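You operate a simulated robot arm through the tools that you are given. There is no shell and no other tool.

You are at the controls of a simulated robot arm. One attempt, no reset.

Task
Set the controls near the top of the duplicator lid. At the end: the blue guide at the front of the out tray is set to down; the speed lever is set to fast; the move knob is turned to minus five; the density lever is set to dark; whatever was shut is shut again. Leave all else as you found it, and nothing knocked over. The speed lever goes to its stop. The density lever goes to its stop. The blue guide at the front of the out tray goes to its stop.

The check looks at the end state, three seconds after you hand in, the way a careful person would. Anything else that was tipped, shoved, dropped, spilled or broken makes it a failure. Lids that push on must go on centred and level and be pressed home; caps that screw on are set level and turned clockwise until they are tight.

Robot
A 6-joint arm with a two-finger gripper, fixed in place. Base frame: the origin is at the foot of the arm, x ahead of it, y to its left, z up. Units: m, rad, N and s.
Its first joint turns from -2.897 to 2.897 rad. Payload 2.45 kg.
The TCP is the grasp point between the finger pads, 0.02 m short of the fingertips. In the tool frame z runs along the fingers and y along their closing line. The gripper opens to 0.14 m. The gripper's body begins 0.168 m behind the TCP.
Orientation is told as [roll, pitch, yaw] about the base's x, y, z axes, in that order, counted from this pose: with the fingers straight down and closing along the base's y, the tool's x points along the base's -x, its y along +y and its z along -z.

Tools
- The arm moves only by the tool step_arm. Its argument "motion" is a list of rows, each an object (a shift or turn left out is 0, a gripper value left out holds the last) with "offset": the shift along the tool's x, y, z in m, a list of three; "delta_rot": the turn, a rotation vector about the tool's x, y, z in rad, a list of three; "grip": the finger opening in m, from 0 to 0.14. In form: [{"offset": [dx, dy, dz], "delta_rot": [wx, wy, wz], "grip": grip}, ...]. A call has 1 to 20 rows; each row shifts and turns the commanded pose from where the row before left it, along the tool's axes as they then stand. A row lasts 0.2 s, in which the tool goes at most 0.05 m and 0.15 rad; a call with a longer step from one row to the next is refused whole, and so is a gripper value outside its range. A pose out of reach is approached as far as the arm can. The call stops where the force on the tool passes 40 N (or 10 N more than at its start, if that is more) or the arm is blocked; 0.2 s more then pass. Each finger travels about 0.045 m/s and halts on what it meets, pressing with about 43 N; the grip force reading is that of the motor and also rises with nothing between the fingers. The clock runs only during rows and for 0.2 s after the last one: add rows that do not move to give the fingers time. The reply holds the time, the measured pose of the TCP, the force on the tool along the base axes, the opening and the grip force, in the units named above and with some noise, with the torque about the TCP (base axes, N m) and any sound that the robot's microphone picked up.
- Cameras (640 x 400 px; columns grow to the right, rows downward): "scene" is fixed at [0.2023, -0.5138, 1.5578]; the picture's right is [0.74, -0.68, 0.00], its down [-0.32, -0.34, -0.89] and it looks along [0.60, 0.65, -0.47] (base axes); focal length 331 px, centre (320, 200). "wrist" rides on the gripper at [0.078, 0.011, -0.209] in the tool frame; the picture's right is [-0.14, 0.99, 0.00], its down [-0.92, -0.13, -0.37] and it looks along [-0.37, -0.05, 0.93] (tool axes); focal length 280 px, centre (320, 200). There is no depth. A picture from a camera that has moved, and an enlarged one, comes with that camera's place and axes in the base frame and with its lens. The place of the scene camera against the robot may be out by one fixed shift of up to 0.025 m in any direction.
- capture(camera): a new picture of that camera. The clock stands still meanwhile.
- close_up(camera, box): a new picture of the part [left, top, right, bottom] of that camera's present view, enlarged. The clock stands still meanwhile.
- hand_in(): hands the job in; it is judged then, once.

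Places have to be worked out from the pictures, the camera data and where the tool is seen. Open the gripper and draw the arm clear of the work before you hand the job in, unless the task says otherwise.

The tools are called after "Request:" by a JSON object that holds its "method" and its "body". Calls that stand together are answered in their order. step_arm: Moves the arm, as the interface text tells. Its arguments: {"type":"object","properties":{"motion":{"type":"array"}},"required":["motion"]} The other tools are called the same way: capture (camera) takes a picture; close_up (camera, box) takes an enlarged picture of a part of a camera's view; hand_in () hands the job in.

At the start:

```text
time: 0.0
position: [0.6771, 0.1375, 1.3056]
tcp_rot: [0.001, 0.0, -0.001]
force: [0.1, 0.1, -0.3]
wrist_torque: [-0.02, 0.0, 0.0]
opening: 0.1399
grip_force: 0.1
```

scene: 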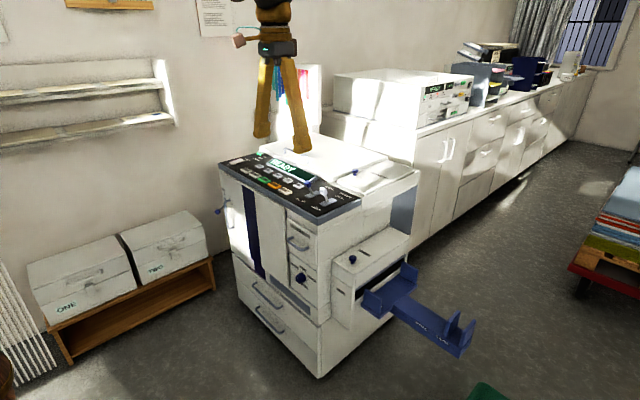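
wrist: 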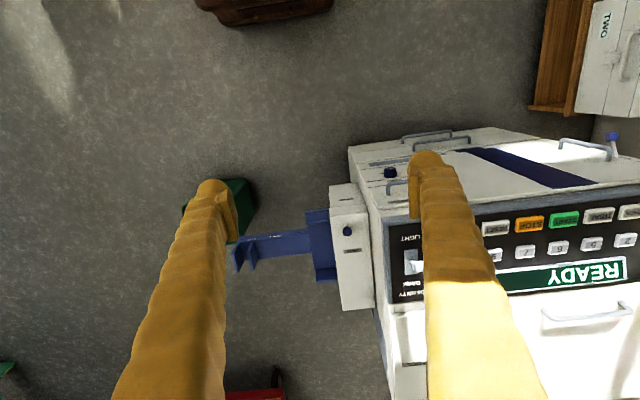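

I begin by looking closely at the duplicator in both cameras before moving anything.

Request:
{"method": "close_up", "body": {"camera": "scene", "box": [210, 140, 370, 240]}}

Request:
{"method": "close_up", "body": {"camera": "scene", "box": [320, 220, 490, 370]}}

Request:
{"method": "close_up", "body": {"camera": "wrist", "box": [220, 120, 440, 320]}}

Request:
{"method": "close_up", "body": {"camera": "scene", "box": [270, 160, 350, 220]}}

```text
4.00 times, centred on (290, 190) of scene
camera zoom: at [0.2023, -0.5138, 1.5578], right [0.74, -0.68, 0.0], down [-0.32, -0.34, -0.89], along [0.6, 0.65, -0.47], focal length 1325 px, centre (440, 240)
```

zoom: 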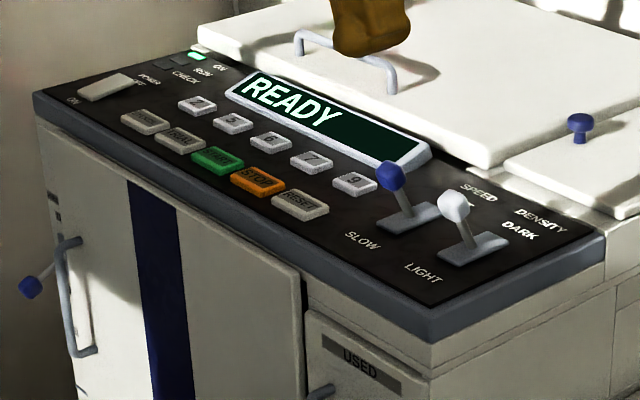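

```text
2.67 times, centred on (405, 295) of scene
camera zoom: at [0.2023, -0.5138, 1.5578], right [0.74, -0.68, 0.0], down [-0.32, -0.34, -0.89], along [0.6, 0.65, -0.47], focal length 884 px, centre (93, -53)
```

zoom: 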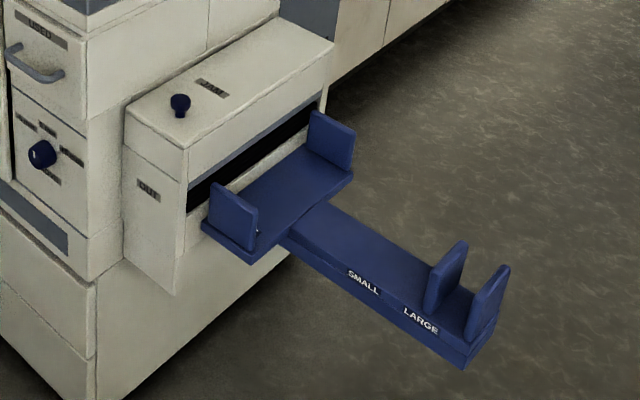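

```text
2.00 times, centred on (330, 220) of wrist
camera zoom: at [0.6007, 0.1482, 1.5164], right [0.14, 0.99, 0.0], down [0.92, -0.13, 0.37], along [0.37, -0.05, -0.93], focal length 561 px, centre (300, 160)
```

zoom: 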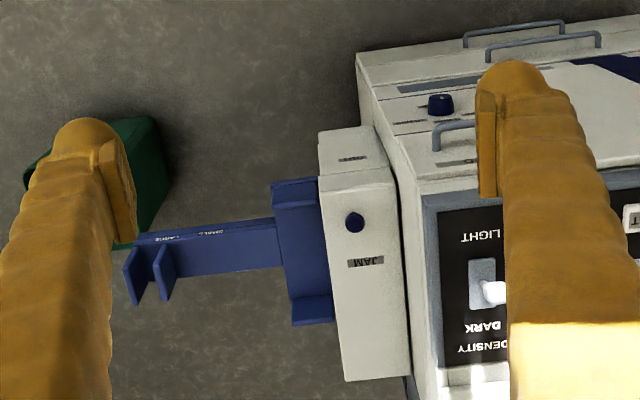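

```text
6.67 times, centred on (310, 190) of scene
camera zoom: at [0.2023, -0.5138, 1.5578], right [0.74, -0.68, 0.0], down [-0.32, -0.34, -0.89], along [0.6, 0.65, -0.47], focal length 2209 px, centre (387, 267)
```

zoom: 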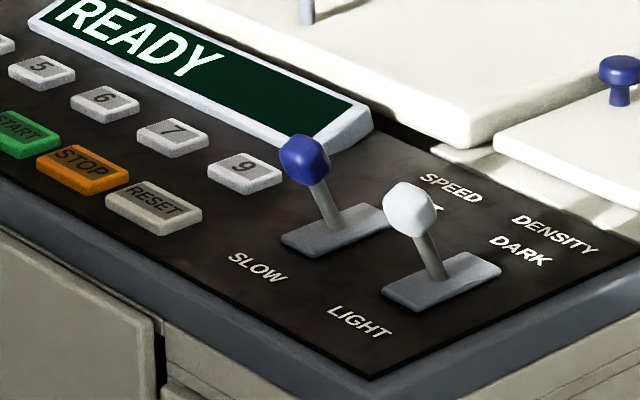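

The front of the machine faces -x (towards the robot), with the speed and density levers on the top panel. I'll first move back and left with a slight forward tilt to see the front face and the labels.

Request:
{"method": "step_arm", "body": {"motion": [{"offset": [0.045, 0.02, 0]}, {"offset": [0.045, 0.02, 0]}, {"offset": [0.03, 0.02, 0]}, {"delta_rot": [0, -0.14, 0]}, {"delta_rot": [0, -0.14, 0]}, {"delta_rot": [0, -0.14, 0]}, {}]}}

Request:
{"method": "capture", "body": {"camera": "wrist"}}

Request:
{"method": "capture", "body": {"camera": "scene"}}

```text
time: 1.6
position: [0.5576, 0.1967, 1.3051]
tcp_rot: [0.001, -0.42, 0.0]
force: [-0.1, -0.4, -0.4]
wrist_torque: [-0.02, 0.0, 0.0]
opening: 0.1402
grip_force: 0.0
```

```text
taken
camera wrist: at [0.4016, 0.2085, 1.4663], right [0.13, 0.99, 0.06], down [0.69, -0.13, 0.71], along [0.71, -0.05, -0.7], focal length 280 px, centre (320, 200)
```

wrist: 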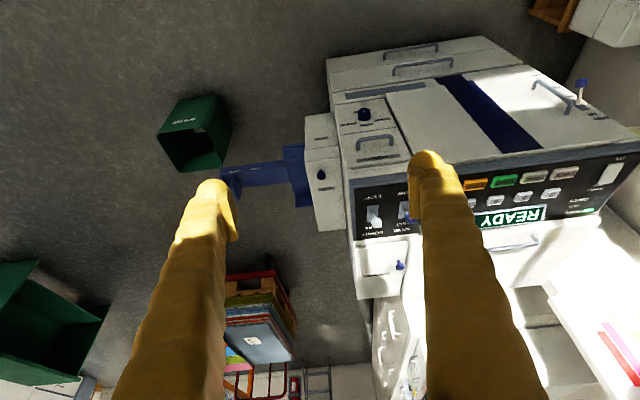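

```text
taken
```

scene: 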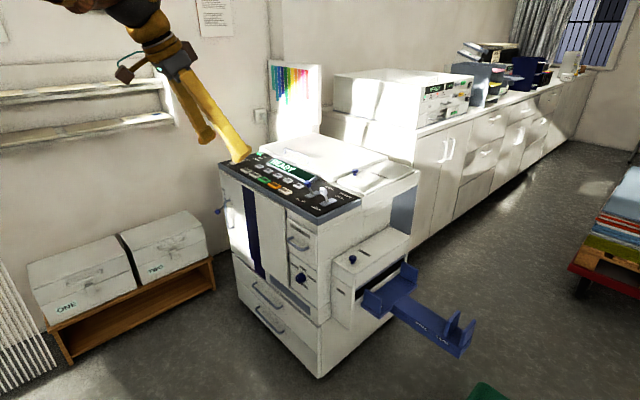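

The wrist image is upside down relative to the machine. I'll enlarge the levers, the front knob and the tray from here.

Request:
{"method": "close_up", "body": {"camera": "wrist", "box": [320, 60, 420, 180]}}

Request:
{"method": "close_up", "body": {"camera": "wrist", "box": [340, 165, 440, 305]}}

Request:
{"method": "close_up", "body": {"camera": "wrist", "box": [210, 100, 350, 240]}}

Request:
{"method": "close_up", "body": {"camera": "scene", "box": [270, 200, 380, 340]}}

Request:
{"method": "close_up", "body": {"camera": "scene", "box": [285, 255, 325, 305]}}

```text
3.33 times, centred on (370, 120) of wrist
camera zoom: at [0.4016, 0.2085, 1.4663], right [0.13, 0.99, 0.06], down [0.69, -0.13, 0.71], along [0.71, -0.05, -0.7], focal length 935 px, centre (153, 467)
```

zoom: 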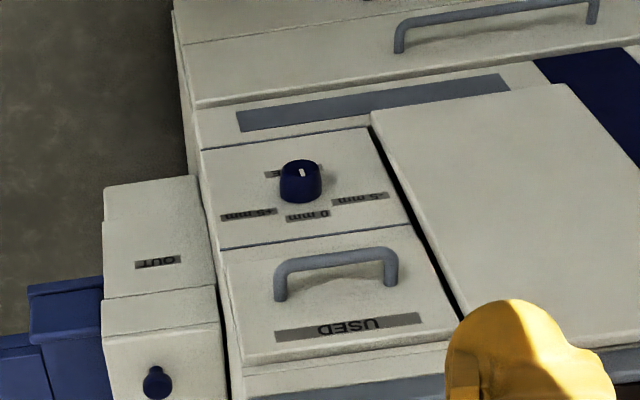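

```text
2.86 times, centred on (390, 235) of wrist
camera zoom: at [0.4016, 0.2085, 1.4663], right [0.13, 0.99, 0.06], down [0.69, -0.13, 0.71], along [0.71, -0.05, -0.7], focal length 801 px, centre (120, 100)
```

zoom: 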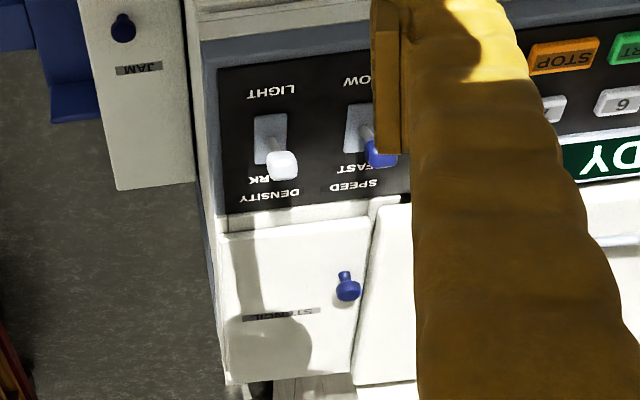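

```text
2.86 times, centred on (280, 170) of wrist
camera zoom: at [0.4016, 0.2085, 1.4663], right [0.13, 0.99, 0.06], down [0.69, -0.13, 0.71], along [0.71, -0.05, -0.7], focal length 801 px, centre (434, 286)
```

zoom: 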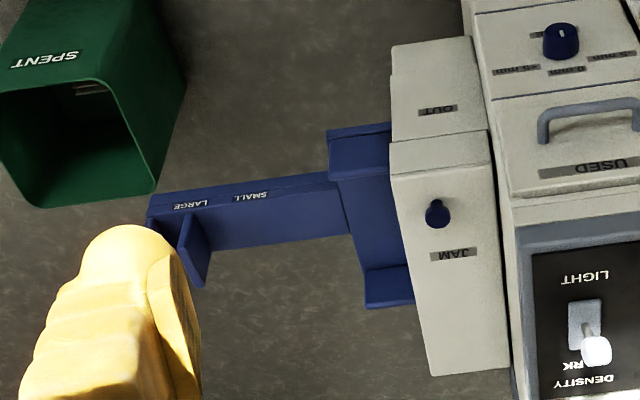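

```text
2.86 times, centred on (325, 270) of scene
camera zoom: at [0.2023, -0.5138, 1.5578], right [0.74, -0.68, 0.0], down [-0.32, -0.34, -0.89], along [0.6, 0.65, -0.47], focal length 947 px, centre (306, 0)
```

zoom: 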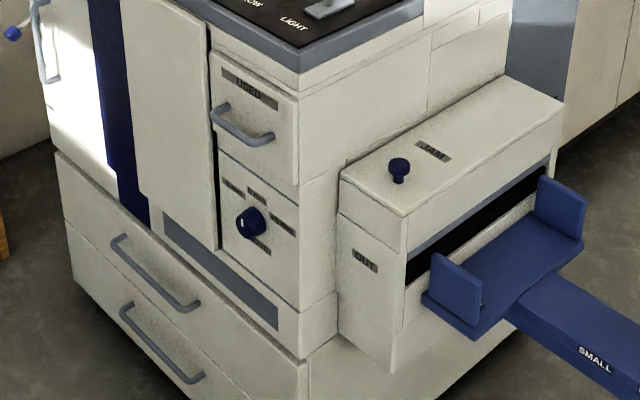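

```text
8.00 times, centred on (305, 280) of scene
camera zoom: at [0.2023, -0.5138, 1.5578], right [0.74, -0.68, 0.0], down [-0.32, -0.34, -0.89], along [0.6, 0.65, -0.47], focal length 2650 px, centre (440, -440)
```

zoom: 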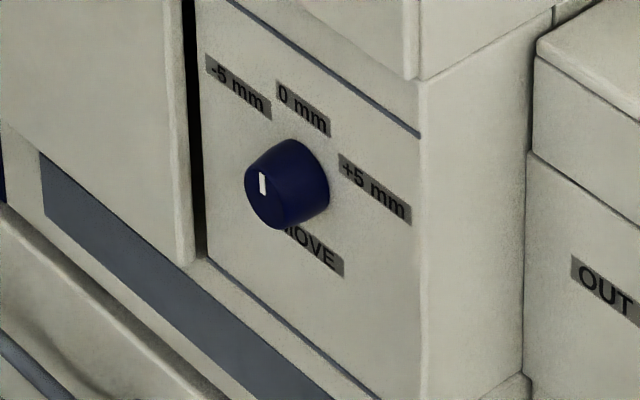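

The MOVE knob is on the front face (currently at 0 mm) and the out tray sits low on the right side. I'll move right and lower, tilting forward, to see the tray guides and knob better.

Request:
{"method": "step_arm", "body": {"motion": [{"offset": [0.0096, -0.0274, 0.0328]}, {"offset": [0.0096, -0.0274, 0.0328]}, {"offset": [0.0096, -0.0274, 0.0328]}, {"offset": [0.0096, -0.0274, 0.0328]}, {"offset": [0.0096, -0.0274, 0.0328]}, {"offset": [0.0096, -0.0274, 0.0328]}, {"offset": [0.0096, -0.0274, 0.0328]}, {"offset": [0.0096, -0.0274, 0.0328]}, {"offset": [0.0096, -0.0274, 0.0328], "grip": 0.05}, {"delta_rot": [0, -0.15, 0]}, {"delta_rot": [0, -0.15, 0]}, {"delta_rot": [0, -0.15, 0]}, {}, {}]}}

Request:
{"method": "capture", "body": {"camera": "wrist"}}

Request:
{"method": "capture", "body": {"camera": "scene"}}

```text
time: 4.6
position: [0.6023, -0.0355, 1.0027]
tcp_rot: [0.043, -0.725, 0.0]
force: [-0.5, 0.7, -0.9]
wrist_torque: [0.0, 0.02, -0.01]
opening: 0.0499
grip_force: 0.0
out of reach, approached as far as the arm can: row 11, 12
```

```text
taken
camera wrist: at [0.4071, -0.0338, 1.1097], right [0.08, 0.99, 0.12], down [0.45, -0.14, 0.88], along [0.89, -0.01, -0.45], focal length 280 px, centre (320, 200)
```

wrist: 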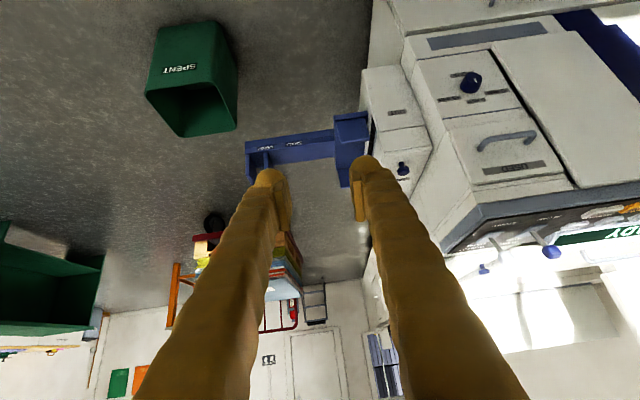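

```text
taken
```

scene: 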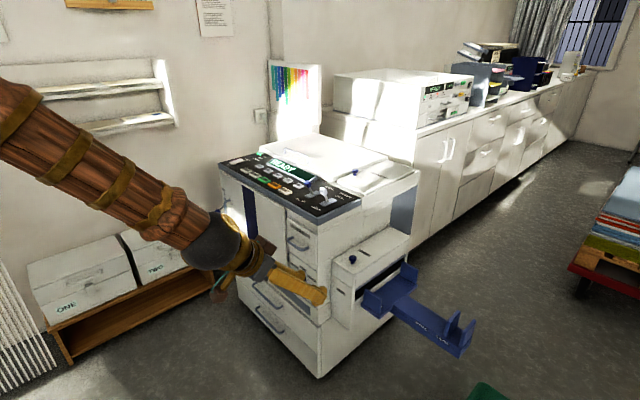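

The tilt hit the near-side reach limit. I'll enlarge the tray and the knob from this viewpoint.

Request:
{"method": "close_up", "body": {"camera": "wrist", "box": [230, 90, 390, 210]}}

Request:
{"method": "close_up", "body": {"camera": "wrist", "box": [410, 40, 550, 140]}}

Request:
{"method": "close_up", "body": {"camera": "scene", "box": [350, 250, 430, 320]}}

Request:
{"method": "close_up", "body": {"camera": "scene", "box": [400, 290, 490, 370]}}

```text
3.33 times, centred on (310, 150) of wrist
camera zoom: at [0.4071, -0.0338, 1.1097], right [0.08, 0.99, 0.12], down [0.45, -0.14, 0.88], along [0.89, -0.01, -0.45], focal length 935 px, centre (353, 367)
```

zoom: 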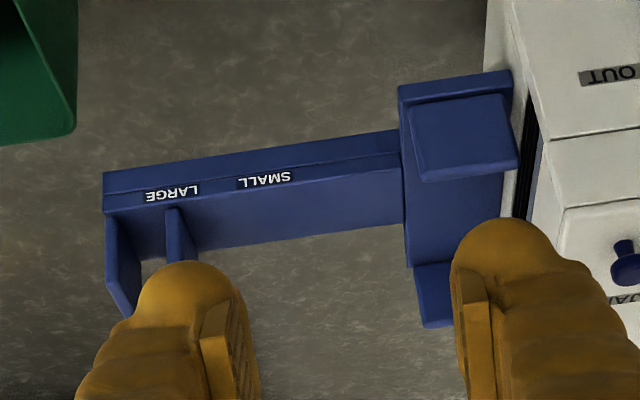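

```text
4.00 times, centred on (480, 90) of wrist
camera zoom: at [0.4071, -0.0338, 1.1097], right [0.08, 0.99, 0.12], down [0.45, -0.14, 0.88], along [0.89, -0.01, -0.45], focal length 1122 px, centre (-320, 640)
```

zoom: 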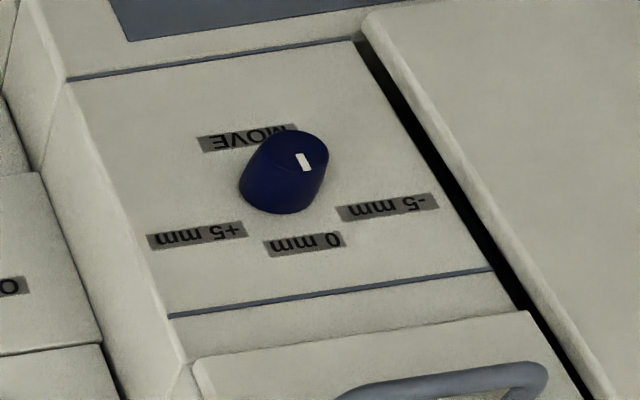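

```text
5.71 times, centred on (390, 285) of scene
camera zoom: at [0.2023, -0.5138, 1.5578], right [0.74, -0.68, 0.0], down [-0.32, -0.34, -0.89], along [0.6, 0.65, -0.47], focal length 1893 px, centre (-80, -286)
```

zoom: 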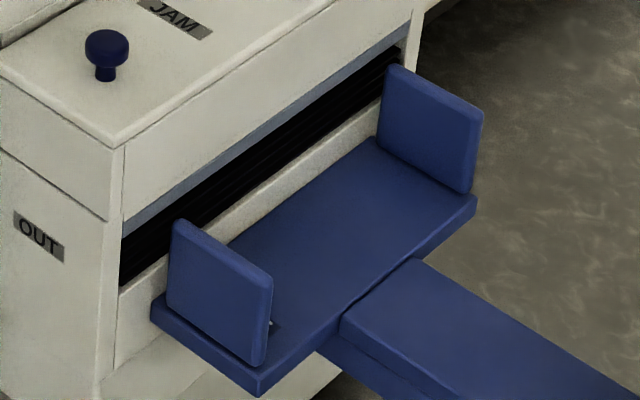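

```text
5.00 times, centred on (445, 330) of scene
camera zoom: at [0.2023, -0.5138, 1.5578], right [0.74, -0.68, 0.0], down [-0.32, -0.34, -0.89], along [0.6, 0.65, -0.47], focal length 1656 px, centre (-305, -450)
```

zoom: 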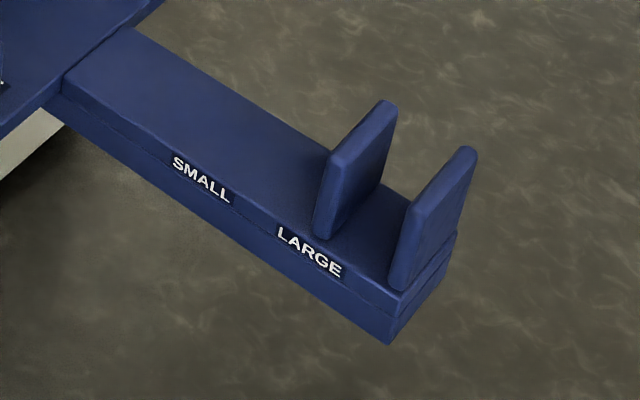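

The front side guide of the out tray (near (1.04, 0.08, 0.58)) has a small mark by its foot. I'll zoom tightly on it and on the similar far guide.

Request:
{"method": "close_up", "body": {"camera": "scene", "box": [366, 274, 406, 304]}}

Request:
{"method": "close_up", "body": {"camera": "scene", "box": [380, 286, 392, 294]}}

Request:
{"method": "close_up", "body": {"camera": "wrist", "box": [325, 105, 375, 195]}}

```text
13.33 times, centred on (386, 289) of scene
camera zoom: at [0.2023, -0.5138, 1.5578], right [0.74, -0.68, 0.0], down [-0.32, -0.34, -0.89], along [0.6, 0.65, -0.47], focal length 4417 px, centre (-560, -987)
```

zoom: 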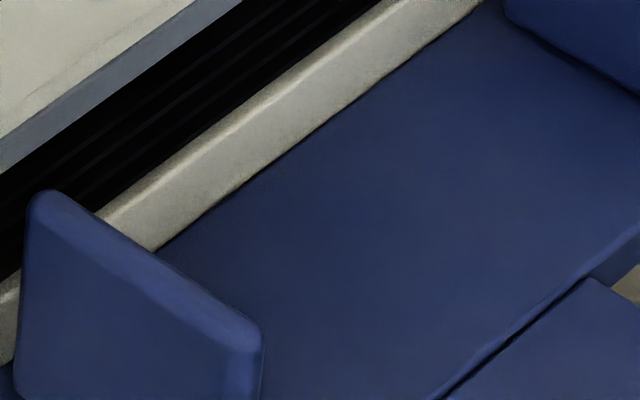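

```text
16.00 times, centred on (386, 290) of scene
camera zoom: at [0.2023, -0.5138, 1.5578], right [0.74, -0.68, 0.0], down [-0.32, -0.34, -0.89], along [0.6, 0.65, -0.47], focal length 5301 px, centre (-736, -1240)
```

zoom: 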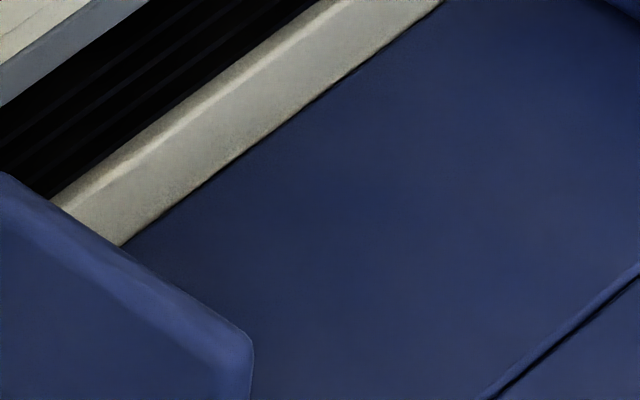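

```text
4.44 times, centred on (350, 150) of wrist
camera zoom: at [0.4071, -0.0338, 1.1097], right [0.08, 0.99, 0.12], down [0.45, -0.14, 0.88], along [0.89, -0.01, -0.45], focal length 1246 px, centre (187, 422)
```

zoom: 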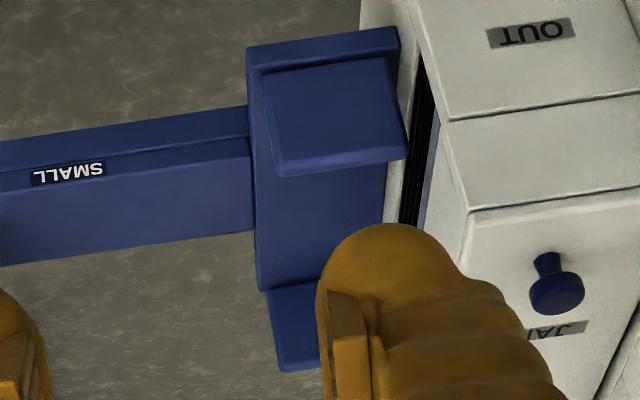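

The mark is at about scene pixel (382, 306); I zoom right on it.

Request:
{"method": "close_up", "body": {"camera": "scene", "box": [366, 296, 398, 316]}}

Request:
{"method": "close_up", "body": {"camera": "scene", "box": [395, 255, 427, 285]}}

```text
16.00 times, centred on (382, 306) of scene
camera zoom: at [0.2023, -0.5138, 1.5578], right [0.74, -0.68, 0.0], down [-0.32, -0.34, -0.89], along [0.6, 0.65, -0.47], focal length 5301 px, centre (-672, -1496)
```

zoom: 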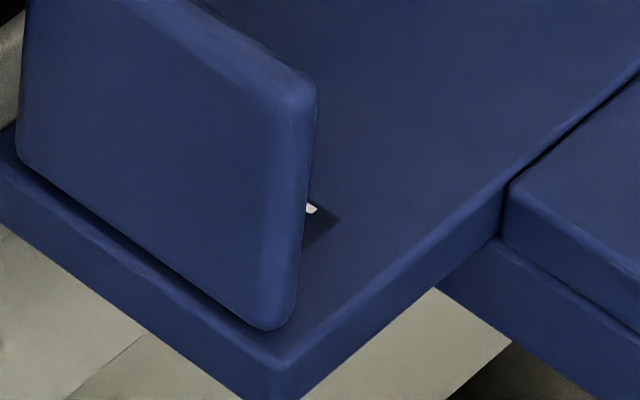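

```text
13.33 times, centred on (411, 270) of scene
camera zoom: at [0.2023, -0.5138, 1.5578], right [0.74, -0.68, 0.0], down [-0.32, -0.34, -0.89], along [0.6, 0.65, -0.47], focal length 4417 px, centre (-893, -733)
```

zoom: 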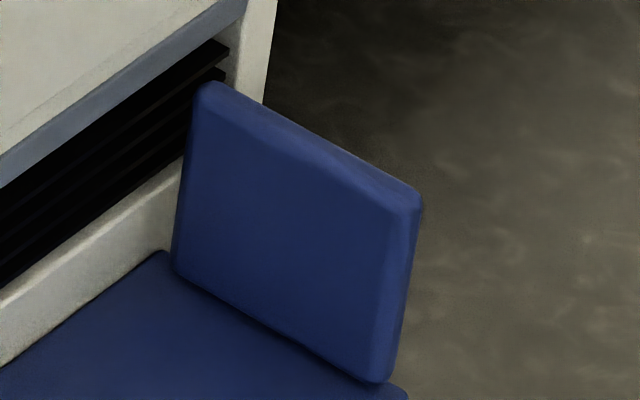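

There is a white label on the tray floor just inside the front guide, so the guide apparently folds inward, but I want to confirm. I'll move forward over the tray with the tool brought back to vertical to look from above.

Request:
{"method": "step_arm", "body": {"motion": [{"offset": [-0.0242, 0, 0.02865]}, {"offset": [-0.0242, 0, 0.02865]}, {"offset": [-0.0242, 0, 0.02865]}, {"offset": [-0.0242, 0, 0.02865], "grip": 0.14}, {}]}}

```text
time: 5.8
position: [0.7524, -0.0306, 0.9821]
tcp_rot: [0.046, -0.726, -0.001]
force: [0.0, 0.6, 0.1]
wrist_torque: [0.05, 0.01, 0.0]
opening: 0.1026
grip_force: 0.1
```

The command follows the reached pose. I'll now level the tool back to vertical and move over the tray area at about (0.88, -0.05, 0.90).

Request:
{"method": "step_arm", "body": {"motion": [{"delta_rot": [0.046, 0, 0]}, {"delta_rot": [0, 0.1452, 0]}, {"delta_rot": [0, 0.1452, 0]}, {"delta_rot": [0, 0.1452, 0]}, {"delta_rot": [0, 0.1452, 0]}, {"delta_rot": [0, 0.1452, 0]}, {"offset": [-0.0325, -0.005, 0.02]}, {"offset": [-0.0325, -0.005, 0.02]}, {"offset": [-0.0325, -0.005, 0.02]}, {"offset": [-0.0325, -0.005, 0.02]}, {}]}}

Request:
{"method": "capture", "body": {"camera": "wrist"}}

Request:
{"method": "capture", "body": {"camera": "scene"}}

```text
time: 8.2
position: [0.9098, -0.017, 0.952]
tcp_rot: [0.072, -0.328, 0.033]
force: [0.2, -0.8, -0.3]
wrist_torque: [0.02, 0.03, 0.02]
opening: 0.1399
grip_force: 0.1
out of reach, approached as far as the arm can: row 2, 3, 4
```

```text
taken
camera wrist: at [0.7698, -0.0248, 1.1261], right [0.08, 0.99, 0.11], down [0.76, -0.13, 0.64], along [0.65, 0.04, -0.76], focal length 280 px, centre (320, 200)
```

wrist: 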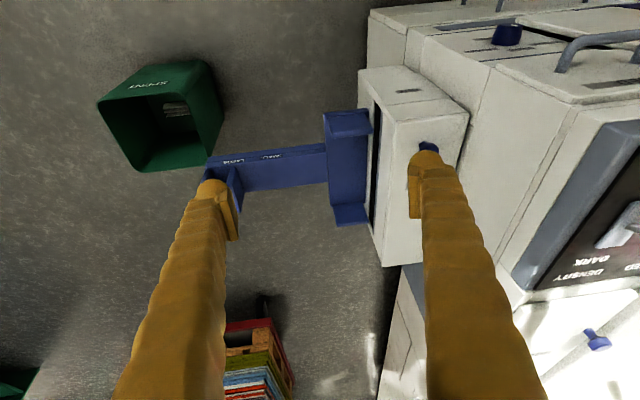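

```text
taken
```

scene: 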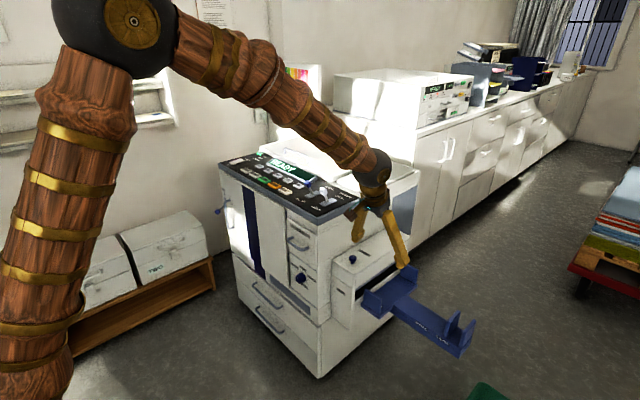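

The tool settled at about (0.91, -0.02, 0.95) with a tilt. I'll enlarge the tray from this higher viewpoint.

Request:
{"method": "close_up", "body": {"camera": "wrist", "box": [300, 90, 400, 240]}}

Request:
{"method": "close_up", "body": {"camera": "wrist", "box": [315, 100, 375, 140]}}

Request:
{"method": "close_up", "body": {"camera": "wrist", "box": [195, 130, 335, 210]}}

```text
2.67 times, centred on (350, 165) of wrist
camera zoom: at [0.7698, -0.0248, 1.1261], right [0.08, 0.99, 0.11], down [0.76, -0.13, 0.64], along [0.65, 0.04, -0.76], focal length 748 px, centre (240, 293)
```

zoom: 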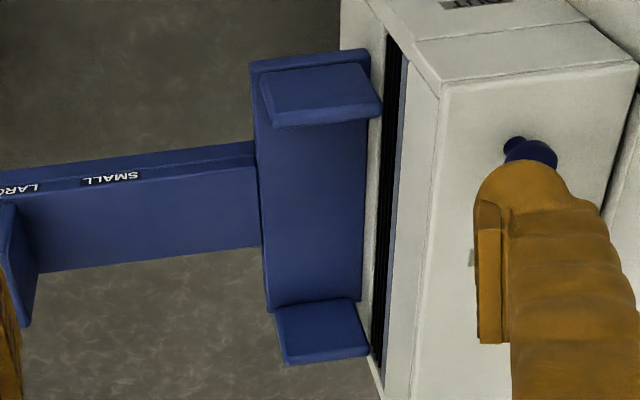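

```text
10.00 times, centred on (345, 120) of wrist
camera zoom: at [0.7698, -0.0248, 1.1261], right [0.08, 0.99, 0.11], down [0.76, -0.13, 0.64], along [0.65, 0.04, -0.76], focal length 2804 px, centre (70, 1000)
```

zoom: 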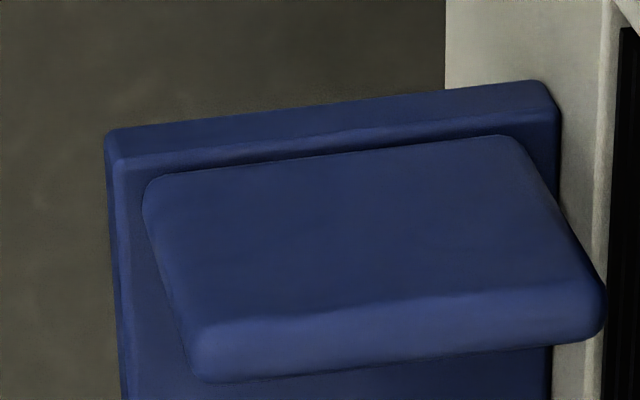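

```text
4.57 times, centred on (265, 170) of wrist
camera zoom: at [0.7698, -0.0248, 1.1261], right [0.08, 0.99, 0.11], down [0.76, -0.13, 0.64], along [0.65, 0.04, -0.76], focal length 1282 px, centre (571, 337)
```

zoom: 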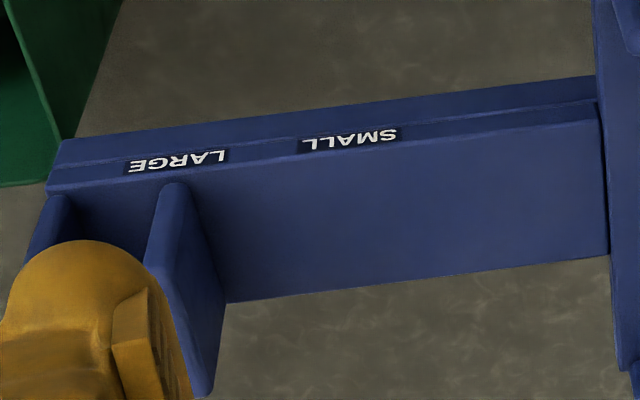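

The guide is standing up, and its label is hidden from this side. I'll straighten the tool and turn it about the vertical so the wrist camera looks from the -y side, to see behind the guide.

Request:
{"method": "step_arm", "body": {"motion": [{"offset": [0, -0.02, -0.03]}, {"offset": [0, -0.02, -0.03]}, {"delta_rot": [0.072, 0, 0]}, {"delta_rot": [0, 0.11, 0]}, {"delta_rot": [0, 0.11, 0]}, {"delta_rot": [0, 0.108, 0]}, {"delta_rot": [0, 0, 0.033]}, {}]}}

```text
time: 10.0
position: [0.8918, -0.0618, 1.0064]
tcp_rot: [0.0, -0.003, -0.002]
force: [0.3, 0.1, -1.9]
wrist_torque: [0.0, 0.01, -0.01]
opening: 0.1399
grip_force: 0.0
```

The tool is vertical again at (0.89, -0.06, 1.01). Now I yaw it by about 1.5 rad counter-clockwise so the camera sits on the -y side.

Request:
{"method": "step_arm", "body": {"motion": [{"delta_rot": [0, 0, -0.15]}, {"delta_rot": [0, 0, -0.15]}, {"delta_rot": [0, 0, -0.15]}, {"delta_rot": [0, 0, -0.15]}, {"delta_rot": [0, 0, -0.15]}, {"delta_rot": [0, 0, -0.15]}, {"delta_rot": [0, 0, -0.15]}, {"delta_rot": [0, 0, -0.15]}, {"delta_rot": [0, 0, -0.15]}, {"delta_rot": [0, 0, -0.15]}, {}]}}

Request:
{"method": "capture", "body": {"camera": "wrist"}}

```text
time: 12.4
position: [0.8921, -0.0605, 1.005]
tcp_rot: [-0.002, 0.0, 1.498]
force: [-0.4, 1.2, 1.1]
wrist_torque: [-0.02, 0.0, -0.02]
opening: 0.1399
grip_force: 0.0
```

```text
taken
camera wrist: at [0.8756, -0.1383, 1.2164], right [-0.98, 0.21, 0.0], down [0.19, 0.91, 0.37], along [0.08, 0.36, -0.93], focal length 280 px, centre (320, 200)
```

wrist: 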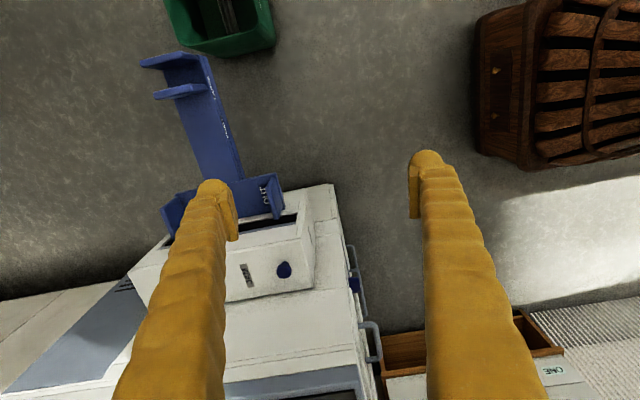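

A label is visible next to the front guide near pixel (264, 195). I enlarge it.

Request:
{"method": "close_up", "body": {"camera": "wrist", "box": [234, 166, 294, 226]}}

Request:
{"method": "close_up", "body": {"camera": "wrist", "box": [130, 40, 300, 220]}}

```text
6.67 times, centred on (264, 196) of wrist
camera zoom: at [0.8756, -0.1383, 1.2164], right [-0.98, 0.21, 0.0], down [0.19, 0.91, 0.37], along [0.08, 0.36, -0.93], focal length 1869 px, centre (693, 227)
```

zoom: 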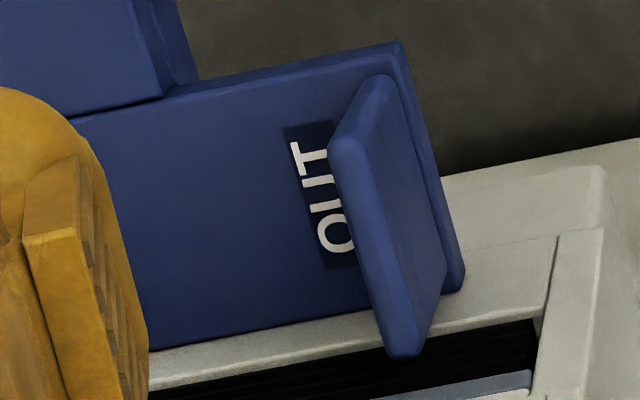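

```text
2.22 times, centred on (215, 130) of wrist
camera zoom: at [0.8756, -0.1383, 1.2164], right [-0.98, 0.21, 0.0], down [0.19, 0.91, 0.37], along [0.08, 0.36, -0.93], focal length 623 px, centre (553, 356)
```

zoom: 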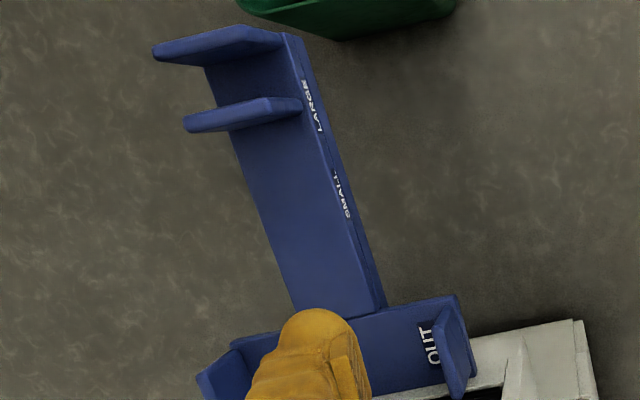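

The floor label just reads "OUT" (the tray's name), so the fold direction must be felt out gently later. I'll do the levers first: raise, yaw back, and move the wrist camera over the lever panel for accurate positions.

Request:
{"method": "step_arm", "body": {"motion": [{"offset": [0, 0, -0.048], "delta_rot": [0, 0, 0.15]}, {"offset": [0, 0, -0.048], "delta_rot": [0, 0, 0.15]}, {"offset": [0, 0, -0.048], "delta_rot": [0, 0, 0.15]}, {"offset": [0, 0, -0.048], "delta_rot": [0, 0, 0.15]}, {"offset": [0, 0, -0.048], "delta_rot": [0, 0, 0.15]}, {"delta_rot": [0, 0, 0.15]}, {"delta_rot": [0, 0, 0.15]}, {"delta_rot": [0, 0, 0.15]}, {"delta_rot": [0, 0, 0.15]}, {"delta_rot": [0, 0, 0.15]}, {"offset": [0.015, 0.045, 0]}, {"offset": [0.015, 0.045, 0]}, {"offset": [0.015, 0.045, 0]}, {"offset": [0.015, 0.045, 0]}, {"offset": [0.015, 0.045, 0]}, {"offset": [0.015, 0.045, 0]}, {"offset": [0, 0.045, 0]}, {"offset": [0, 0.045, 0]}, {}]}}

Request:
{"method": "capture", "body": {"camera": "wrist"}}

```text
time: 16.4
position: [0.8026, 0.3007, 1.2467]
tcp_rot: [0.001, -0.002, 0.0]
force: [-0.1, 0.3, -0.5]
wrist_torque: [0.01, 0.0, 0.0]
opening: 0.14
grip_force: 0.0
```

```text
taken
camera wrist: at [0.7247, 0.312, 1.4566], right [0.14, 0.99, 0.0], down [0.92, -0.13, 0.37], along [0.37, -0.05, -0.93], focal length 280 px, centre (320, 200)
```

wrist: 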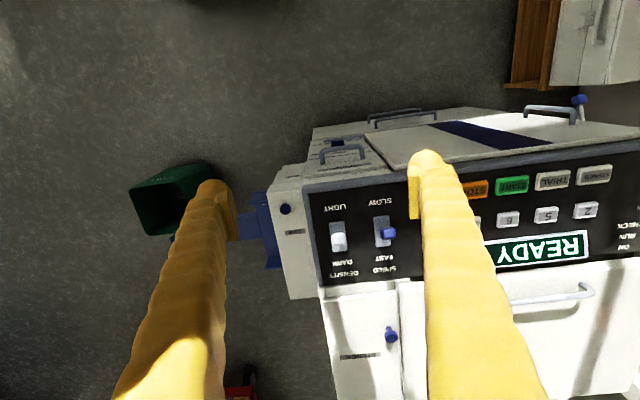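

Both levers are visible between the fingers. I enlarge them to measure knob and slot positions.

Request:
{"method": "close_up", "body": {"camera": "wrist", "box": [305, 180, 425, 300]}}

Request:
{"method": "close_up", "body": {"camera": "scene", "box": [290, 165, 350, 215]}}

```text
3.33 times, centred on (365, 240) of wrist
camera zoom: at [0.7247, 0.312, 1.4566], right [0.14, 0.99, 0.0], down [0.92, -0.13, 0.37], along [0.37, -0.05, -0.93], focal length 935 px, centre (170, 67)
```

zoom: 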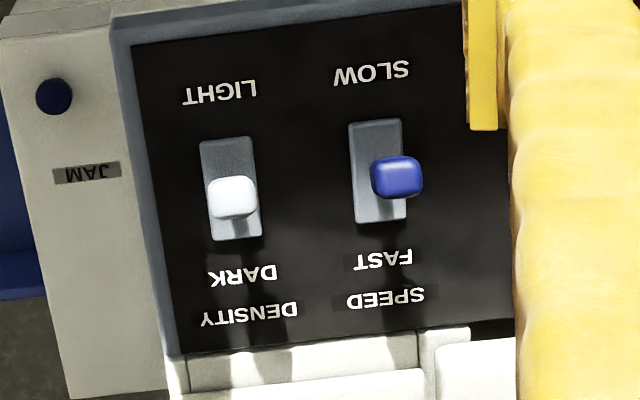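

```text
8.00 times, centred on (320, 190) of scene
camera zoom: at [0.2023, -0.5138, 1.5578], right [0.74, -0.68, 0.0], down [-0.32, -0.34, -0.89], along [0.6, 0.65, -0.47], focal length 2650 px, centre (320, 280)
```

zoom: 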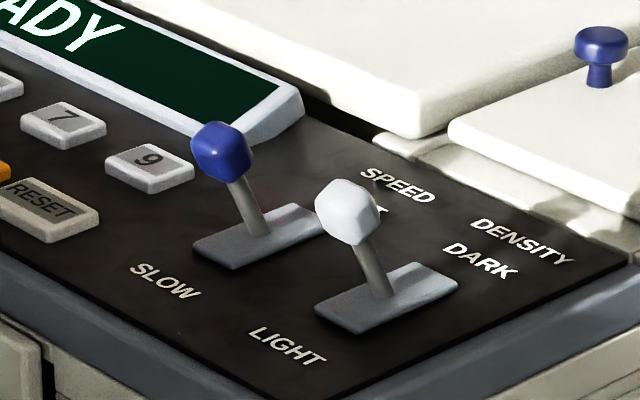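

Triangulating, the lever knobs are near (0.985, 0.311, 1.0) (density, white) and (0.985, 0.406, 1.0) (speed, blue), leaning toward -x (light/slow), with the flat panel at z≈0.945. I close the fingers, tilt forward 0.5 rad, and come down in front of the density lever.

Request:
{"method": "step_arm", "body": {"motion": [{"delta_rot": [0, -0.125, 0], "grip": 0.0}, {"delta_rot": [0, -0.125, 0]}, {"delta_rot": [0, -0.125, 0]}, {"delta_rot": [0, -0.125, 0]}, {"offset": [0.0055, 0.0017, 0.0439]}, {"offset": [0.0055, 0.0017, 0.0439]}, {"offset": [0.0055, 0.0017, 0.0439]}, {"offset": [0.0055, 0.0017, 0.0439]}, {"offset": [0.0055, 0.0017, 0.0439]}, {}, {}]}}

Request:
{"method": "capture", "body": {"camera": "wrist"}}

Request:
{"method": "capture", "body": {"camera": "scene"}}

```text
time: 18.8
position: [0.883, 0.3087, 1.0386]
tcp_rot: [0.0, -0.502, 0.0]
force: [0.3, -0.4, 1.2]
wrist_torque: [0.05, 0.02, -0.02]
opening: 0.0
grip_force: 29.2
```

```text
taken
camera wrist: at [0.7149, 0.3193, 1.1865], right [0.12, 0.99, 0.07], down [0.63, -0.13, 0.77], along [0.77, -0.05, -0.64], focal length 280 px, centre (320, 200)
```

wrist: 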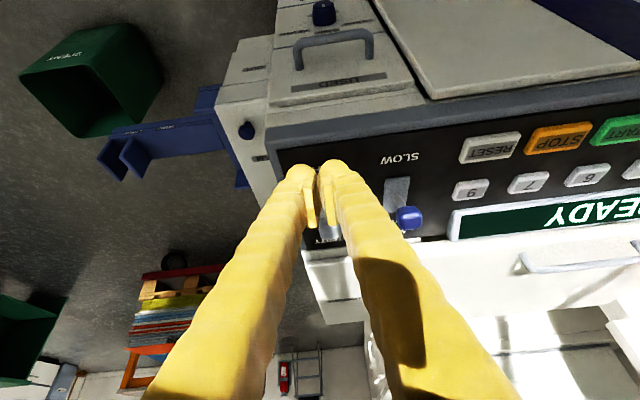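

```text
taken
```

scene: 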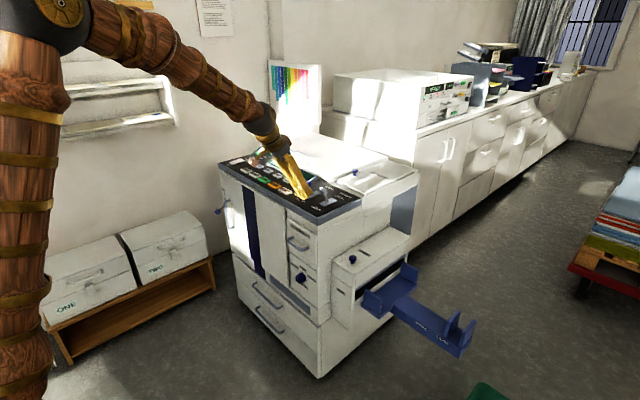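

The fingers are closed in front of the density lever. I enlarge the scene view to check fingertip position relative to the lever.

Request:
{"method": "close_up", "body": {"camera": "scene", "box": [270, 150, 350, 220]}}

Request:
{"method": "close_up", "body": {"camera": "wrist", "box": [260, 150, 430, 270]}}

```text
5.71 times, centred on (310, 185) of scene
camera zoom: at [0.2023, -0.5138, 1.5578], right [0.74, -0.68, 0.0], down [-0.32, -0.34, -0.89], along [0.6, 0.65, -0.47], focal length 1893 px, centre (377, 286)
```

zoom: 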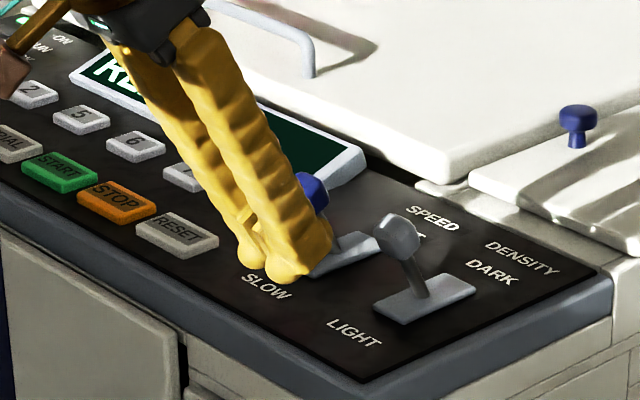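

```text
3.33 times, centred on (345, 210) of wrist
camera zoom: at [0.7149, 0.3193, 1.1865], right [0.12, 0.99, 0.07], down [0.63, -0.13, 0.77], along [0.77, -0.05, -0.64], focal length 935 px, centre (237, 167)
```

zoom: 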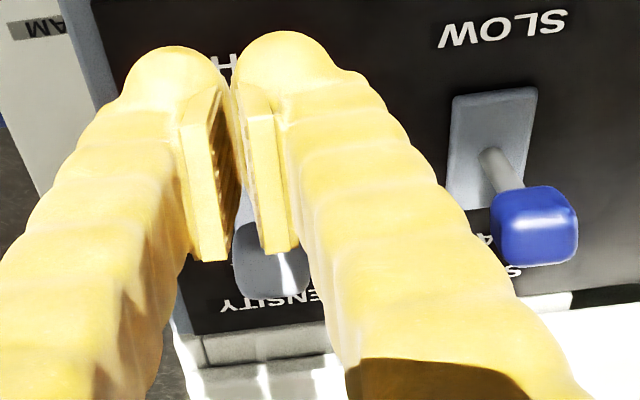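

The lever knob is about 0.097 m ahead of the fingertips and centred on them in y. I lower to z≈1.0 and push forward in small steps, watching the force.

Request:
{"method": "step_arm", "body": {"motion": [{"offset": [-0.0114, 0.001, 0.0282]}, {"offset": [-0.0114, 0.001, 0.0282]}, {"offset": [-0.00878, 0, 0.00479]}, {"offset": [-0.00878, 0, 0.00479]}, {"offset": [-0.00878, 0, 0.00479]}, {"offset": [-0.00878, 0, 0.00479]}, {}]}}

Request:
{"method": "close_up", "body": {"camera": "scene", "box": [270, 150, 350, 220]}}

```text
time: 20.4
position: [0.9704, 0.3096, 1.0023]
tcp_rot: [0.0, -0.501, -0.003]
force: [0.7, 0.3, -0.4]
wrist_torque: [0.0, -0.01, -0.03]
opening: 0.0
grip_force: 29.7
```

```text
5.71 times, centred on (310, 185) of scene
camera zoom: at [0.2023, -0.5138, 1.5578], right [0.74, -0.68, 0.0], down [-0.32, -0.34, -0.89], along [0.6, 0.65, -0.47], focal length 1893 px, centre (377, 286)
```

zoom: 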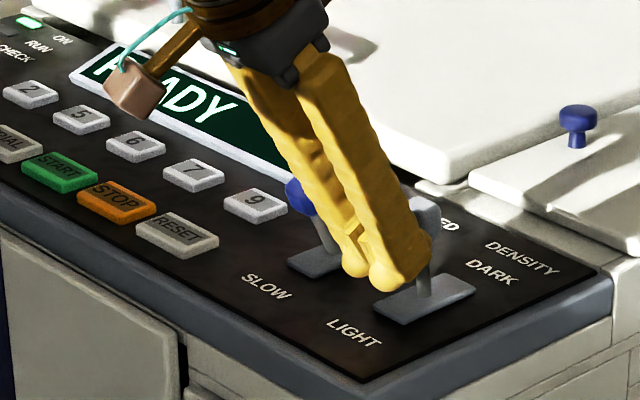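

The lever is moving with the push. I continue forward in small steps to its stop.

Request:
{"method": "step_arm", "body": {"motion": [{"offset": [-0.0061, 0, 0.00335]}, {"offset": [-0.0061, 0, 0.00335]}, {"offset": [-0.0061, 0, 0.00335]}, {"offset": [-0.0044, 0, 0.0024]}, {}]}}

Request:
{"method": "close_up", "body": {"camera": "scene", "box": [270, 150, 350, 220]}}

```text
time: 21.6
position: [0.9955, 0.3115, 1.0012]
tcp_rot: [-0.001, -0.502, 0.0]
force: [0.6, -0.2, 0.1]
wrist_torque: [0.0, 0.01, -0.02]
opening: 0.0
grip_force: 29.9
```

```text
5.71 times, centred on (310, 185) of scene
camera zoom: at [0.2023, -0.5138, 1.5578], right [0.74, -0.68, 0.0], down [-0.32, -0.34, -0.89], along [0.6, 0.65, -0.47], focal length 1893 px, centre (377, 286)
```

zoom: 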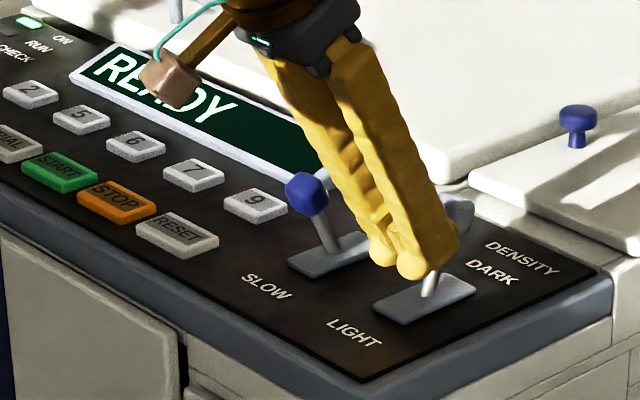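

The lever now leans to the dark side with no resistance yet. I keep pushing in 4 mm steps until I feel the stop.

Request:
{"method": "step_arm", "body": {"motion": [{"offset": [-0.0035, 0, 0.0019]}, {"offset": [-0.0035, 0, 0.0019]}, {}]}}

Request:
{"method": "step_arm", "body": {"motion": [{"offset": [-0.0035, 0, 0.0019]}, {"offset": [-0.0035, 0, 0.0019]}, {}]}}

Request:
{"method": "close_up", "body": {"camera": "scene", "box": [270, 150, 350, 220]}}

```text
time: 22.1
position: [0.9972, 0.3089, 1.0014]
tcp_rot: [-0.002, -0.497, 0.001]
force: [-17.3, -3.9, 7.8]
wrist_torque: [-0.04, -0.07, -0.06]
opening: 0.0058
grip_force: 29.2
stopped in row 2: the force on the tool passed its limit at 50 N (the readings are from after the stop); the commanded pose is now the measured one
```

```text
time: 22.4
position: [0.9974, 0.3097, 1.0016]
tcp_rot: [-0.002, -0.496, -0.001]
force: [-18.3, -3.4, 9.2]
wrist_torque: [0.01, -0.09, -0.11]
opening: 0.0061
grip_force: 29.5
stopped in row 1: the force on the tool passed its limit at 49 N (the readings are from after the stop); the commanded pose is now the measured one
```

```text
5.71 times, centred on (310, 185) of scene
camera zoom: at [0.2023, -0.5138, 1.5578], right [0.74, -0.68, 0.0], down [-0.32, -0.34, -0.89], along [0.6, 0.65, -0.47], focal length 1893 px, centre (377, 286)
```

zoom: 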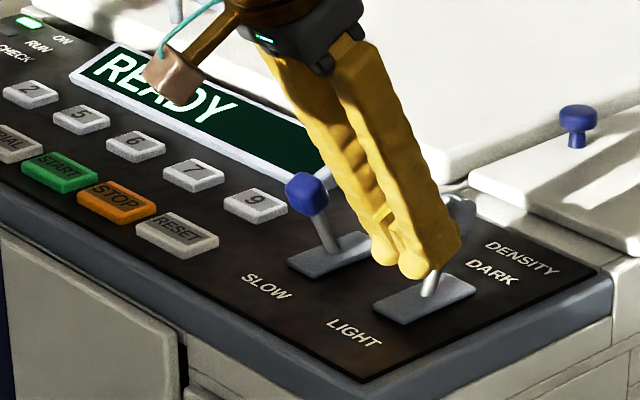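

The density lever has hit its stop (50 N resistance, lever leaning fully to DARK). I open the fingers a little so nothing is pinched, then retreat straight back.

Request:
{"method": "step_arm", "body": {"motion": [{"grip": 0.05}, {}, {}, {"offset": [0.0175, 0, -0.0096]}, {"offset": [0.0175, 0, -0.0096]}, {"offset": [0.0175, 0, -0.0096]}, {"offset": [0.0175, 0, -0.0096]}, {}]}}

Request:
{"method": "close_up", "body": {"camera": "scene", "box": [270, 150, 350, 220]}}

```text
time: 24.2
position: [0.9182, 0.3095, 1.0007]
tcp_rot: [-0.001, -0.495, 0.001]
force: [-0.2, -1.0, 0.3]
wrist_torque: [0.02, 0.04, 0.01]
opening: 0.0498
grip_force: 0.1
```

```text
5.71 times, centred on (310, 185) of scene
camera zoom: at [0.2023, -0.5138, 1.5578], right [0.74, -0.68, 0.0], down [-0.32, -0.34, -0.89], along [0.6, 0.65, -0.47], focal length 1893 px, centre (377, 286)
```

zoom: 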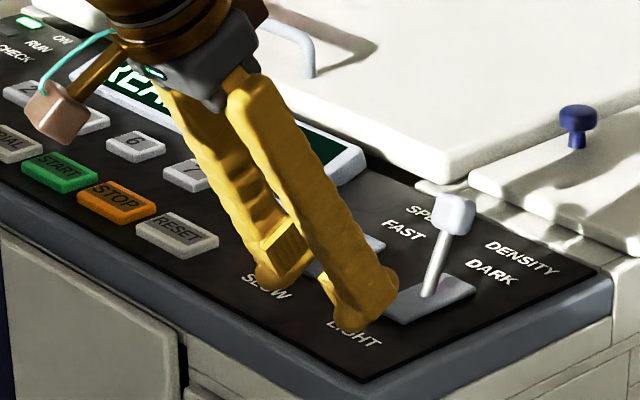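

Density lever stays at DARK. The speed lever knob is at y≈0.402, so I close the fingers, shift +0.0925 m in y, and push forward the same way.

Request:
{"method": "step_arm", "body": {"motion": [{"grip": 0.0}, {"offset": [0.0, 0.046, 0]}, {"offset": [0.0, 0.0465, 0]}, {}, {"offset": [-0.0088, 0, 0.00475]}, {"offset": [-0.0088, 0, 0.00475]}, {"offset": [-0.0088, 0, 0.00475]}, {"offset": [-0.0088, 0, 0.00475]}, {"offset": [-0.0088, 0, 0.00475]}, {}]}}

Request:
{"method": "close_up", "body": {"camera": "scene", "box": [270, 150, 350, 220]}}

Request:
{"method": "close_up", "body": {"camera": "wrist", "box": [240, 150, 410, 270]}}

```text
time: 26.4
position: [0.9678, 0.403, 1.0008]
tcp_rot: [-0.001, -0.494, -0.001]
force: [0.2, 0.0, -0.6]
wrist_torque: [-0.01, -0.05, -0.02]
opening: 0.0
grip_force: 29.5
```

```text
5.71 times, centred on (310, 185) of scene
camera zoom: at [0.2023, -0.5138, 1.5578], right [0.74, -0.68, 0.0], down [-0.32, -0.34, -0.89], along [0.6, 0.65, -0.47], focal length 1893 px, centre (377, 286)
```

zoom: 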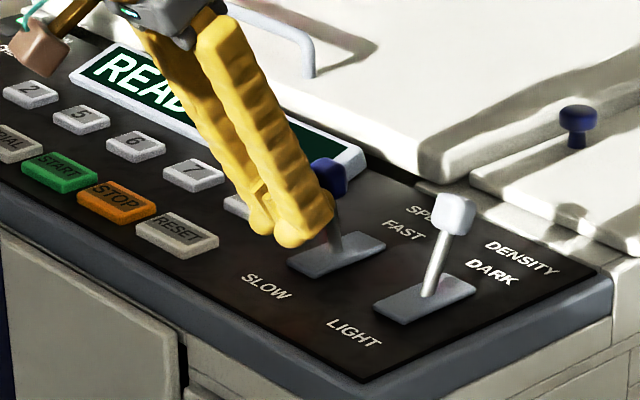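

```text
3.33 times, centred on (325, 210) of wrist
camera zoom: at [0.8008, 0.4143, 1.1483], right [0.12, 0.99, 0.06], down [0.63, -0.13, 0.76], along [0.76, -0.05, -0.64], focal length 935 px, centre (303, 167)
```

zoom: 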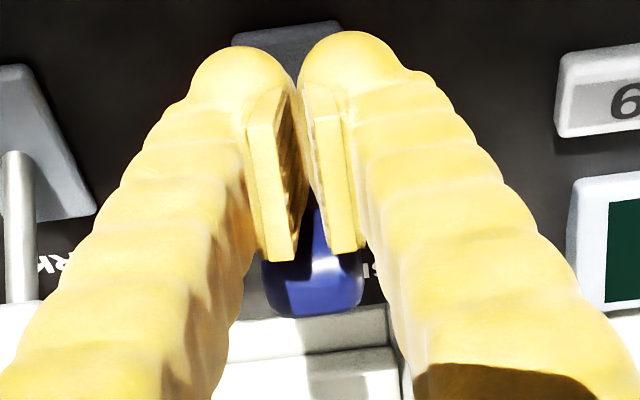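

The speed lever is being pushed squarely and has begun moving. I continue until the stop.

Request:
{"method": "step_arm", "body": {"motion": [{"offset": [-0.0061, 0, 0.0033]}, {"offset": [-0.0061, 0, 0.0033]}, {"offset": [-0.0061, 0, 0.0033]}, {"offset": [-0.0044, 0, 0.0024]}, {"offset": [-0.0035, 0, 0.0019]}, {"offset": [-0.0035, 0, 0.0019]}, {"offset": [-0.0035, 0, 0.0019]}, {"offset": [-0.0035, 0, 0.0019]}, {}]}}

Request:
{"method": "close_up", "body": {"camera": "scene", "box": [270, 150, 350, 220]}}

```text
time: 27.8
position: [0.9973, 0.4019, 1.0011]
tcp_rot: [-0.003, -0.493, -0.001]
force: [-19.2, -6.0, 8.6]
wrist_torque: [-0.08, -0.13, -0.09]
opening: 0.006
grip_force: 29.3
stopped in row 6: the force on the tool passed its limit at 50 N (the readings are from after the stop); the commanded pose is now the measured one
```

```text
5.71 times, centred on (310, 185) of scene
camera zoom: at [0.2023, -0.5138, 1.5578], right [0.74, -0.68, 0.0], down [-0.32, -0.34, -0.89], along [0.6, 0.65, -0.47], focal length 1893 px, centre (377, 286)
```

zoom: 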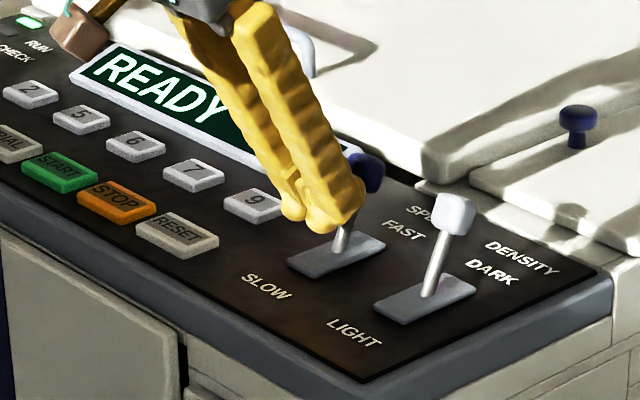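

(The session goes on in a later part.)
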